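You operate a simulated robot arm through the tools that you are given. There is no shell and no other tool. Be economical: measure what you need, move in short steps, check, and stop when the job is done.

Carry out the task below with a simulated robot arm. There is one attempt and no reset: what you move stays moved.

## Task
Put one of the shade chips from the batch table on the green pass card.

It is judged by the outcome, as a careful person would: the job done as asked, and still so three seconds after it is handed in. It fails if anything else is knocked over, pushed out of place, dropped, spilled or broken.

## Robot
A 7-joint arm with a two-finger parallel gripper, fixed in place. Base frame: the origin is at the foot of the arm, x ahead of it, y to its left, z up; the work surface is at about z = 0. Readings come in mm, rad, newtons and seconds.
With the tool pointing down near the work surface it reaches from about 240 to 620 mm from the base axis. Its first joint turns from -1.152 to 1.152 rad. Payload 2.6 kg.
Tool frame: the origin (TCP) lies between the finger pads and is the grasp point; the fingertips stand 30 mm ahead of it; z points along the fingers, y is the line along which they close. The gripper opens to 94 mm. The fingers are 28 mm wide and 10 mm thick; the gripper's body (50 by 96 mm) begins 55 mm behind the TCP.
Orientation is that of the tool frame in the base frame, as a unit quaternion [w, x, y, z]. With the fingers straight down and closing along the base's y, the tool's x points along the base's -x, its y along +y and its z along -z.

## Interface
- The arm moves only by the tool servo_tool. Its argument "motion" is a list that holds one entry, the list of rows, each a list of 6 numbers: the shift along the tool's x, y, z in mm, then the turn, a rotation vector about the tool's x, y, z in rad. In form: [[[dx, dy, dz, rx, ry, rz], ...]]. A call has 1 to 8 rows; each row shifts and turns the commanded pose from where the row before left it, along the tool's axes as they then stand. "hand" is the finger opening in mm, from 0 to 94, set as the call begins (left out, the last holds). Rows are played at 5 a second. More than 50 mm and 0.15 rad between two rows, or a gripper value outside its range, and nothing of the call is played. A pose out of reach is approached as far as the arm can. The call stops where the force on the tool passes 40 N (or 10 N more than at its start, if that is more) or the arm is blocked; 0.2 s more then pass. The fingers move at their own pace (about 72 mm/s each) and stop on an object; they squeeze with about 42 N. The grip force told is the motor's: it shows also when the fingers shut on nothing. Time passes only in rows, and 0.2 s behind the last, so rows that do not move let the fingers close. The reply holds the time, the measured pose of the TCP, the force on the tool along the base axes, the opening and the grip force, in the units named above and with some noise.
- Cameras (640 x 400 px; columns grow to the right, rows downward): "scene" is fixed at [39.9, 430.6, 571.7]; the picture's right is [-0.82, -0.57, 0.00], its down [-0.28, 0.40, -0.87] and it looks along [0.50, -0.72, -0.49] (base axes); focal length 308 px, centre (320, 200). "wrist" rides on the gripper at [76, 14, -102] in the tool frame; the picture's right is [-0.18, 0.98, 0.00], its down [-0.75, -0.14, -0.64] and it looks along [-0.63, -0.12, 0.77] (tool axes); focal length 243 px, centre (320, 200).
- grab_frame(camera): a new picture of that camera. No time passes.
- probe_pixels(camera, pixels): for up to 12 pixels [column, row] of the newest picture of that camera ("zoom" is the newest enlarged one), the place [x, y, z] in the base frame of the surface seen there, good to about 2 mm, but the place of the scene camera against the robot may be out by one fixed shift of up to 12 mm in any direction. No time passes.
- zoom(camera, box): a new picture of the part [left, top, right, bottom] of that camera's present view, enlarged. No time passes.
- finish_job(): hands the job in; it is judged then, once.

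Work in short steps. Measure before you move; look again where a grasp or a placing could have gone wrong, and mend it. You have 60 turns and 26 pictures in all, those below and enlarged ones among them. Open the gripper and draw the arm clear of the work before you hand the job in, unless the task says otherwise; then end with one line.

The tools are called after "Call:" as name(argument=value, ...) on one line, values as JSON. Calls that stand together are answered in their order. servo_tool: Moves the arm, as the interface text tells. Its arguments: {"type":"object","properties":{"motion":{"type":"array"},"hand":{"type":"number"}},"required":["motion"]} The other tools are called the same way: grab_frame (camera) takes a picture; probe_pixels (camera, pixels) gives the place of the surface under pixels of a picture; zoom (camera, box) takes an enlarged picture of a part of a camera's view; finish_job () hands the job in.

At the start:

```text
t: 0.0
ee_pos: [339.6, -86.6, 222.7]
tool_rot: [0.0, 0.001, 1.0, 0.0]
ft_force: [0.7, 0.3, -0.4]
width: 93.9
gripper_force: 0.0
```

scene: 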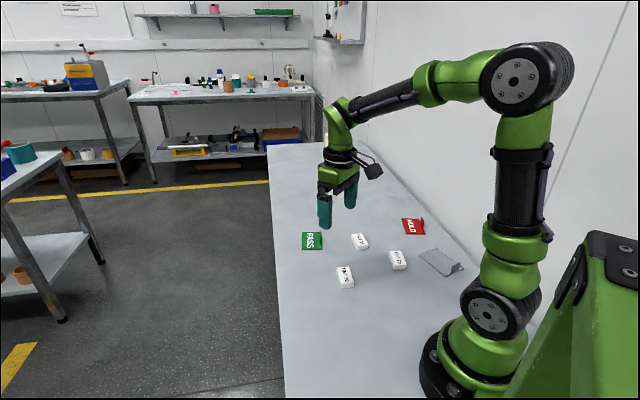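
wrist: 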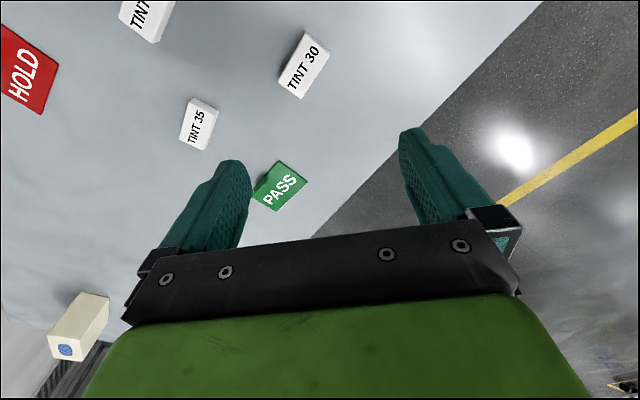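

The scene shows three white chips around (345,277), (360,241), (398,260), the PASS card at (312,241), the HOLD card at (413,226) and a grey item at (440,261). I'll zoom in to read them.

Call:
zoom(camera="scene", box=[290, 200, 480, 319])

Call:
zoom(camera="wrist", box=[0, 0, 352, 220])

```text
3.36 times, centred on (385, 260) of scene
```

zoom: 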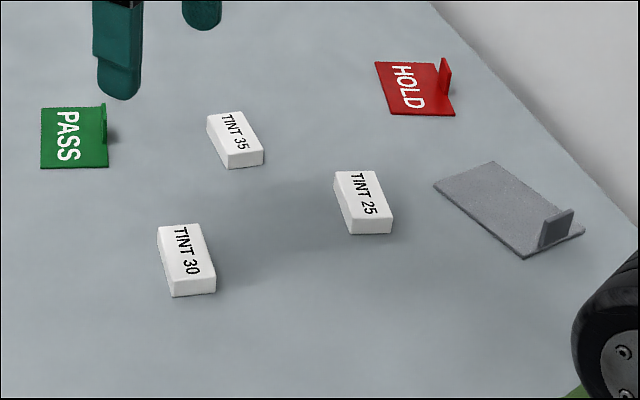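

```text
1.82 times, centred on (176, 110) of wrist
```

zoom: 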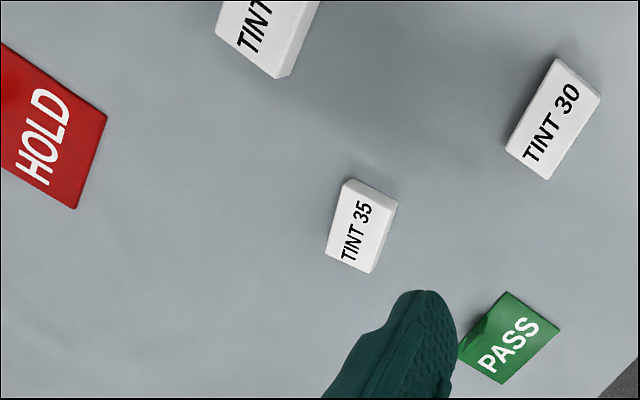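

Any of the three chips will do; TINT 35 is nearest the card. I'll probe the chip and card corners in the zoomed wrist picture, plus the card's upright tab.

Call:
probe_pixels(camera="zoom", pixels=[[346, 188], [392, 204], [330, 250], [368, 266], [360, 225], [558, 65], [594, 98], [510, 145], [552, 120], [508, 294], [557, 328], [502, 380]])

Call:
zoom(camera="scene", box=[292, 215, 372, 265])

```text
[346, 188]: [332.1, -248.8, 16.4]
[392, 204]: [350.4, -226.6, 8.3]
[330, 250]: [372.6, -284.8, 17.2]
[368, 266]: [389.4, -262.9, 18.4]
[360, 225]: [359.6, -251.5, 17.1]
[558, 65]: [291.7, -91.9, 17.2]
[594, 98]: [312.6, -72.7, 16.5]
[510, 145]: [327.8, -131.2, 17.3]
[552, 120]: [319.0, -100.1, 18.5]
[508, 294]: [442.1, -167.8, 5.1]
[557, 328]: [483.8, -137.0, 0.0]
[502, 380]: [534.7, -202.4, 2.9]
```

```text
8.00 times, centred on (332, 240) of scene
```

zoom: 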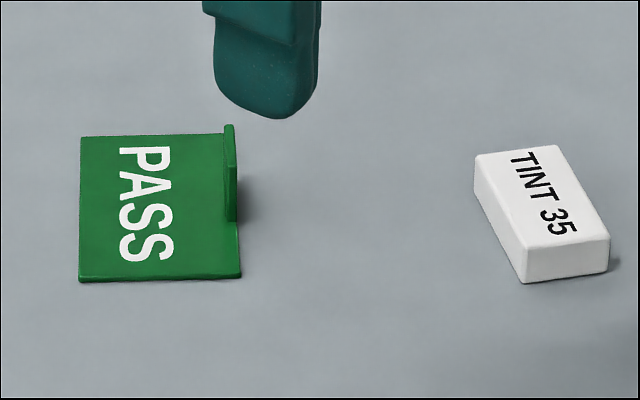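

TINT 30 (zoom pixels 558,65 to 552,120) is about 53×28×17 mm, centred near (319,-101), and well isolated. I'll pick that one; now I'll probe the card's corners and tab, and TINT 35's top for the scene camera offset.

Call:
probe_pixels(camera="zoom", pixels=[[84, 140], [82, 275], [234, 274], [215, 140], [229, 128], [234, 180], [160, 208], [540, 205], [480, 158], [562, 150], [528, 246], [605, 236]])

```text
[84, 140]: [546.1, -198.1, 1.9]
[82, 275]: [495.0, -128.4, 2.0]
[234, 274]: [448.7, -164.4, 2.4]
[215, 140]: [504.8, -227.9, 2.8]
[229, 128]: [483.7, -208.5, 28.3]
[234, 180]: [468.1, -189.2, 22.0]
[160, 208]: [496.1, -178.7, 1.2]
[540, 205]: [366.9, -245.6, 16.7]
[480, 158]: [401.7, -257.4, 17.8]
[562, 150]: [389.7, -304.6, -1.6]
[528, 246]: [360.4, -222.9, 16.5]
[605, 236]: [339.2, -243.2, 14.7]
```

Applying the wrist/scene offset of about (-9,-5), the card is about 86×59 mm with its centre near (488,-186), its long axis at about 36° and its tab on the arm side. I'll grip the chip by its ends, so the fingers stay clear of the tab. First I move above TINT 30 and yaw by 0.745 rad.

Call:
servo_tool(motion=[[[20, -14.5, 0, 0, 0, 0], [0, 0, 40, 0, 0, -0.149], [0, 0, 20, 0, 0, -0.149], [0, 0, 0, 0, 0, -0.149], [0, 0, 0, 0, 0, -0.149], [0, 0, 0, 0, 0, -0.149], [0, 0, 0, 0, 0, 0]]], hand=94)

Call:
grab_frame(camera="wrist")

```text
t: 1.6
ee_pos: [319.6, -100.7, 162.9]
tool_rot: [0.0, -0.365, 0.931, 0.0]
ft_force: [0.5, -0.7, 0.2]
width: 94.1
gripper_force: 0.1
```

```text
20 pictures are left
```

wrist: 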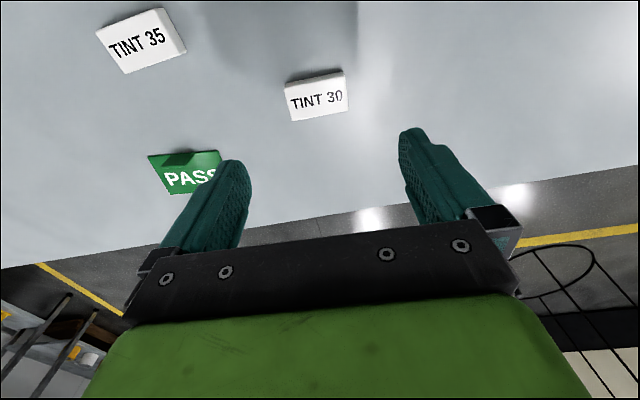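

The chip now lies between the fingers with its top spanning about (285,88) to (347,112). I'll probe its top corners and the visible card corners.

Call:
probe_pixels(camera="wrist", pixels=[[287, 90], [342, 78], [347, 107], [293, 118], [318, 95], [150, 157], [169, 192], [200, 190], [185, 157]])

```text
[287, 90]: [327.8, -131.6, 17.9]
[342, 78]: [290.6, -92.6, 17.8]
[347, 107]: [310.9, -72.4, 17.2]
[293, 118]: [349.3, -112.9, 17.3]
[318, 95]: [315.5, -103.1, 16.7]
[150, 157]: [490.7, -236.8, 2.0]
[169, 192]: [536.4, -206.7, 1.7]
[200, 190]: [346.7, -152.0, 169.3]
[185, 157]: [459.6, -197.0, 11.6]
```

The chip centre is (319.6,-102.4) at yaw 0.76, so the tool needs about 2 mm and 0.015 rad. I'll correct that and descend to TCP z≈35 (tips at about 5 mm).

Call:
servo_tool(motion=[[[1.2, -1.2, 0, 0, 0, -0.015], [0, 0, 35, 0, 0, 0], [0, 0, 35, 0, 0, 0], [0, 0, 25, 0, 0, 0], [0, 0, 18, 0, 0, 0], [0, 0, 10, 0, 0, 0], [0, 0, 5, 0, 0, 0], [0, 0, 0, 0, 0, 0]]])

Call:
grab_frame(camera="wrist")

```text
t: 3.4
ee_pos: [318.8, -101.8, 35.6]
tool_rot: [0.0, -0.369, 0.929, 0.0]
ft_force: [0.8, -0.4, -0.6]
width: 94.0
gripper_force: 0.1
```

```text
19 pictures are left
```

wrist: 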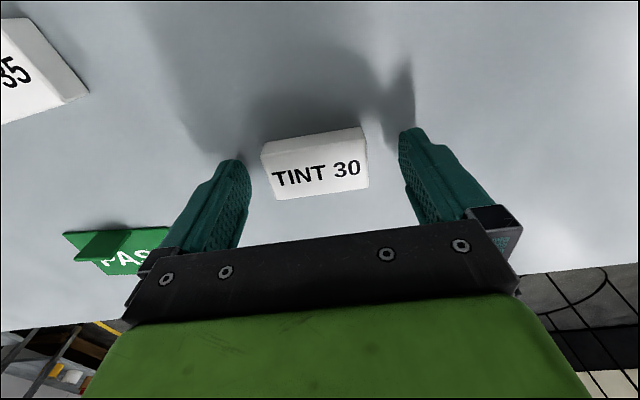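

The chip sits squarely between the fingers with no contact. I'll close on it.

Call:
servo_tool(motion=[[[0, 0, 0, 0, 0, 0], [0, 0, 0, 0, 0, 0], [0, 0, 0, 0, 0, 0], [0, 0, 0, 0, 0, 0], [0, 0, 0, 0, 0, 0]]], hand=30)

```text
t: 4.6
ee_pos: [319.1, -102.0, 34.7]
tool_rot: [0.0, -0.371, 0.929, 0.0]
ft_force: [-0.3, -0.1, 0.2]
width: 58.8
gripper_force: 42.2
```

The fingers stopped at 58.8 mm with 42 N, so the chip is held. I'll lift 90 mm and look.

Call:
servo_tool(motion=[[[0, 0, -10, 0, 0, 0], [0, 0, -25, 0, 0, 0], [0, 0, -30, 0, 0, 0], [0, 0, -25, 0, 0, 0], [0, 0, 0, 0, 0, 0]]])

Call:
grab_frame(camera="wrist")

```text
t: 5.8
ee_pos: [319.7, -104.8, 126.1]
tool_rot: [0.001, -0.373, 0.928, 0.0]
ft_force: [0.5, 0.1, -0.2]
width: 58.8
gripper_force: 42.2
```

```text
18 pictures are left
```

wrist: 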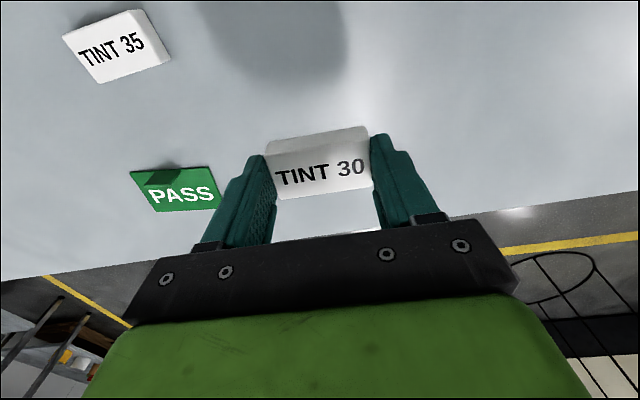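

The chip is held level. The whole PASS card is now visible (132,172 to 220,207), so I'll probe its corners and tab, and the held chip's visible edges.

Call:
probe_pixels(camera="wrist", pixels=[[133, 173], [156, 210], [219, 206], [209, 168], [190, 196], [152, 183], [178, 173], [275, 158], [368, 148], [320, 172], [279, 195], [368, 184]])

Call:
zoom(camera="wrist", box=[110, 140, 270, 240])

```text
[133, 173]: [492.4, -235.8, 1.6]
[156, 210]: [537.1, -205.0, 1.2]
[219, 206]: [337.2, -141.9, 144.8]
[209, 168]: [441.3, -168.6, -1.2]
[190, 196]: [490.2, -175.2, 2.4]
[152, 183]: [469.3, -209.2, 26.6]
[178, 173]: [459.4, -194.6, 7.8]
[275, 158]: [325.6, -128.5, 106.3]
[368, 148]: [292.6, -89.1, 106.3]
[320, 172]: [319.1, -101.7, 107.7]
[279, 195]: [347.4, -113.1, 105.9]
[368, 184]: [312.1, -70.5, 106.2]
```

```text
4.00 times, centred on (190, 190) of wrist
```

zoom: 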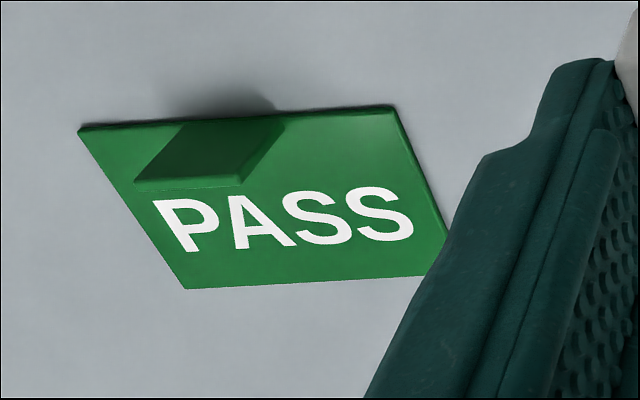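

Card corners are (492,-236), (537,-205) and (441,-169), giving a centre of (489,-187) and yaw 0.650. The tab is on the arm-side edge, so I aim 3 mm away from it, at (491.6,-185), and carry the chip there at height with a +0.11 rad tool turn.

Call:
servo_tool(motion=[[[-10, -26, 0, 0, 0, 0], [-13.6, -35.6, 0, 0, 0, 0], [-13.6, -35.6, 0, 0, 0, 0], [-13.6, -35.6, 0, 0, 0, 0], [-10.3, -27, 0, 0, 0, 0], [-7, -18.4, 0, 0, 0, 0.055], [0, 0, 0, 0, 0, 0.055], [0, 0, 0, 0, 0, 0]]])

Call:
grab_frame(camera="wrist")

Call:
grab_frame(camera="scene")

```text
t: 7.6
ee_pos: [490.6, -184.7, 125.6]
tool_rot: [0.0, -0.319, 0.948, 0.0]
ft_force: [0.9, -0.1, -0.5]
width: 58.9
gripper_force: 42.1
```

```text
16 pictures are left
```

wrist: 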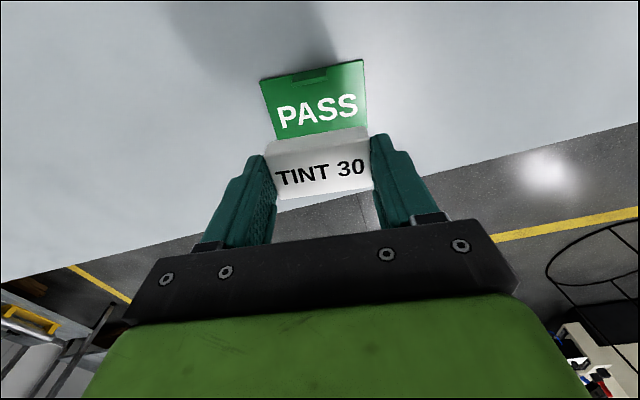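

```text
15 pictures are left
```

scene: 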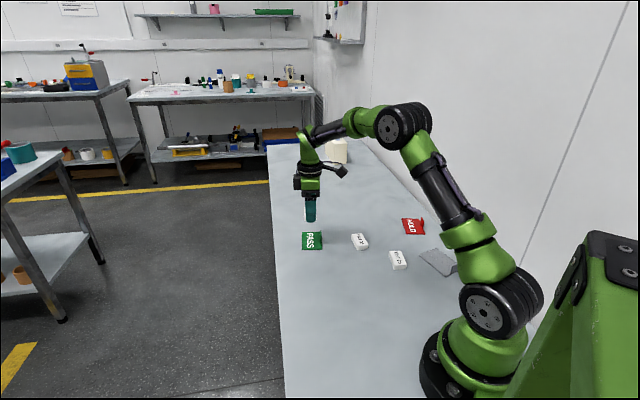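

The chip hangs over the card. I'll verify the alignment by probing the card's near edge and tab, and the chip's top.

Call:
probe_pixels(camera="wrist", pixels=[[264, 82], [361, 63], [275, 135], [366, 122], [295, 80], [325, 74], [277, 158], [367, 148], [281, 195], [368, 184]])

Call:
zoom(camera="wrist", box=[240, 40, 400, 140])

```text
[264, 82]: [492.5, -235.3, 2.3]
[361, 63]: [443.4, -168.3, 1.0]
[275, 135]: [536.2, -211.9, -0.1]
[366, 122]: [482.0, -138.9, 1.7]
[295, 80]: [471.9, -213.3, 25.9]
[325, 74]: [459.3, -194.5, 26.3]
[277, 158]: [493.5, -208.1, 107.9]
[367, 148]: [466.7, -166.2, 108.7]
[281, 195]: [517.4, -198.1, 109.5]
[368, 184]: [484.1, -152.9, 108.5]
```

```text
4.00 times, centred on (320, 90) of wrist
```

zoom: 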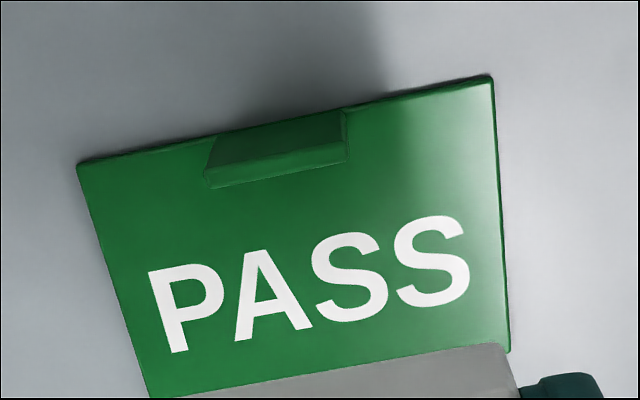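

Alignment is good: the chip is centred within about 4 mm of the card centre and clear of the tab. I'll nudge 2 mm along the card and lower by 84 mm, with a gentle last part.

Call:
servo_tool(motion=[[[0, -2, 0, 0, 0, 0], [0, 0, 25, 0, 0, 0], [0, 0, 25, 0, 0, 0], [0, 0, 18, 0, 0, 0], [0, 0, 10, 0, 0, 0], [0, 0, 6, 0, 0, 0], [0, 0, 0, 0, 0, 0]]])

Call:
grab_frame(camera="wrist")

Call:
zoom(camera="scene", box=[272, 205, 352, 255])

```text
t: 9.2
ee_pos: [491.9, -185.3, 40.7]
tool_rot: [0.0, -0.319, 0.948, -0.001]
ft_force: [0.1, -0.3, -0.6]
width: 58.6
gripper_force: 42.1
```

```text
13 pictures are left
```

wrist: 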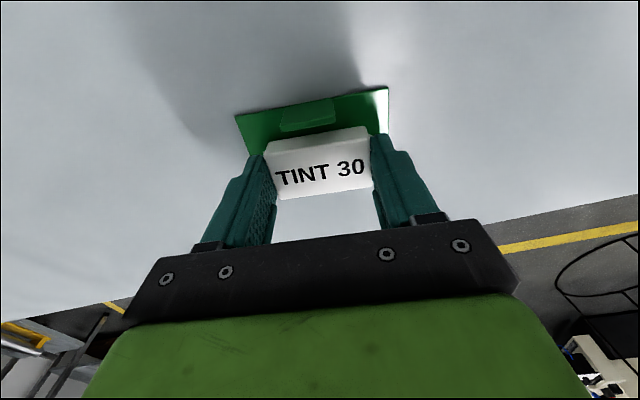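

```text
8.00 times, centred on (312, 230) of scene
```

zoom: 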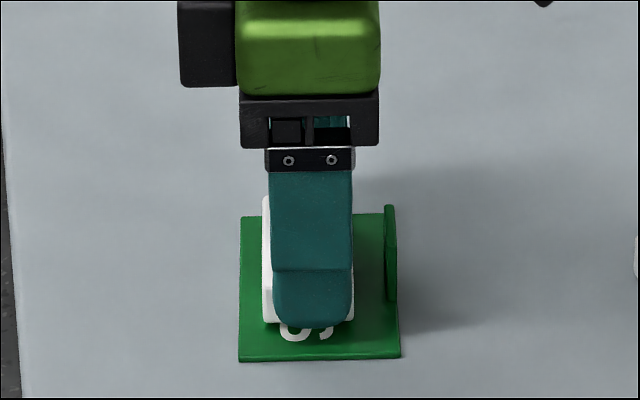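

The chip is just above the card, inside all the edges and clear of the tab. I'll lower in 1 mm steps until a contact force shows.

Call:
servo_tool(motion=[[[0, 0, 1.5, 0, 0, 0], [0, 0, 1, 0, 0, 0], [0, 0, 0.5, 0, 0, 0], [0, 0, 0, 0, 0, 0]]])

```text
t: 10.2
ee_pos: [493.0, -186.9, 38.2]
tool_rot: [0.0, -0.318, 0.948, 0.0]
ft_force: [-1.4, -0.7, 0.0]
width: 58.7
gripper_force: 41.9
```

There is no contact yet at a commanded z of about 37.7, so I'll go down another 1 mm.

Call:
servo_tool(motion=[[[0, 0, 0.5, 0, 0, 0], [0, 0, 0.5, 0, 0, 0], [0, 0, 0, 0, 0, 0]]])

```text
t: 11.0
ee_pos: [493.6, -186.9, 37.7]
tool_rot: [0.001, -0.319, 0.948, 0.0]
ft_force: [-0.2, -0.2, 7.4]
width: 58.9
gripper_force: 42.2
```

A contact force of 7.4 N shows the chip is resting on the card. I'll open the fingers to 74 mm, wait, and then rise.

Call:
servo_tool(motion=[[[0, 0, 0, 0, 0, 0], [0, 0, 0, 0, 0, 0], [0, 0, 0, 0, 0, 0]]], hand=74)

Call:
servo_tool(motion=[[[0, 0, -8, 0, 0, 0], [0, 0, -20, 0, 0, 0], [0, 0, -35, 0, 0, 0], [0, 0, -35, 0, 0, 0], [20, 0, -20, 0, 0, 0], [40, 0, 0, 0, 0, 0], [40, 0, 0, 0, 0, 0], [0, 0, 0, 0, 0, 0]]])

Call:
zoom(camera="scene", box=[280, 190, 460, 302])

Call:
grab_frame(camera="wrist")

```text
t: 11.8
ee_pos: [492.6, -186.9, 36.4]
tool_rot: [0.0, -0.318, 0.948, 0.0]
ft_force: [0.3, -0.1, 0.2]
width: 73.6
gripper_force: 0.0
```

```text
t: 13.6
ee_pos: [412.5, -247.9, 156.0]
tool_rot: [0.0, -0.319, 0.948, 0.0]
ft_force: [0.5, 0.4, -0.3]
width: 74.2
gripper_force: 0.0
```

```text
3.56 times, centred on (370, 246) of scene
```

zoom: 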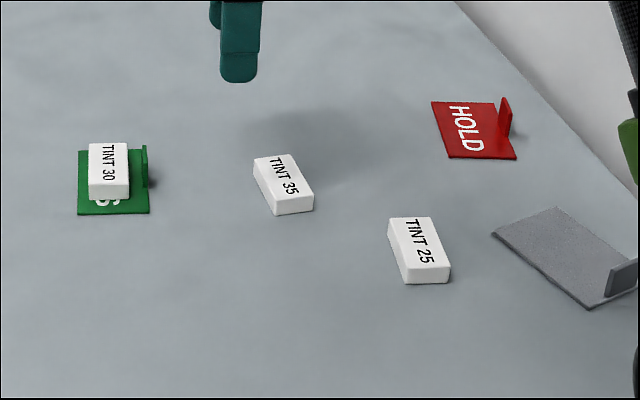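

```text
10 pictures are left
```

wrist: 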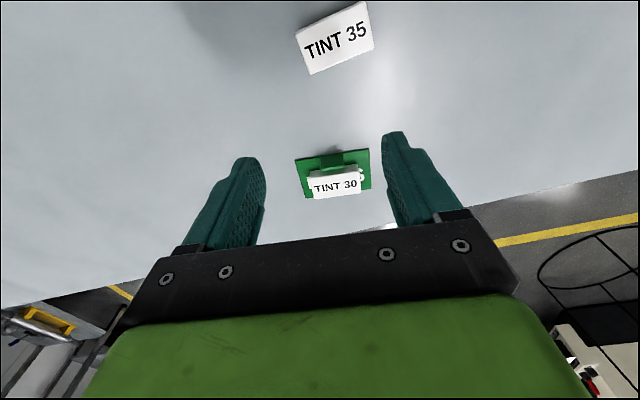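

TINT 30 lies flat and fully on the PASS card, the other chips and cards are undisturbed, and the gripper is open and clear. I'm handing it in.

Call:
finish_job()

```text
The job is handed in.
```

The TINT 30 chip is lying flat on the green PASS card, nothing else was moved, and I've handed the job in.
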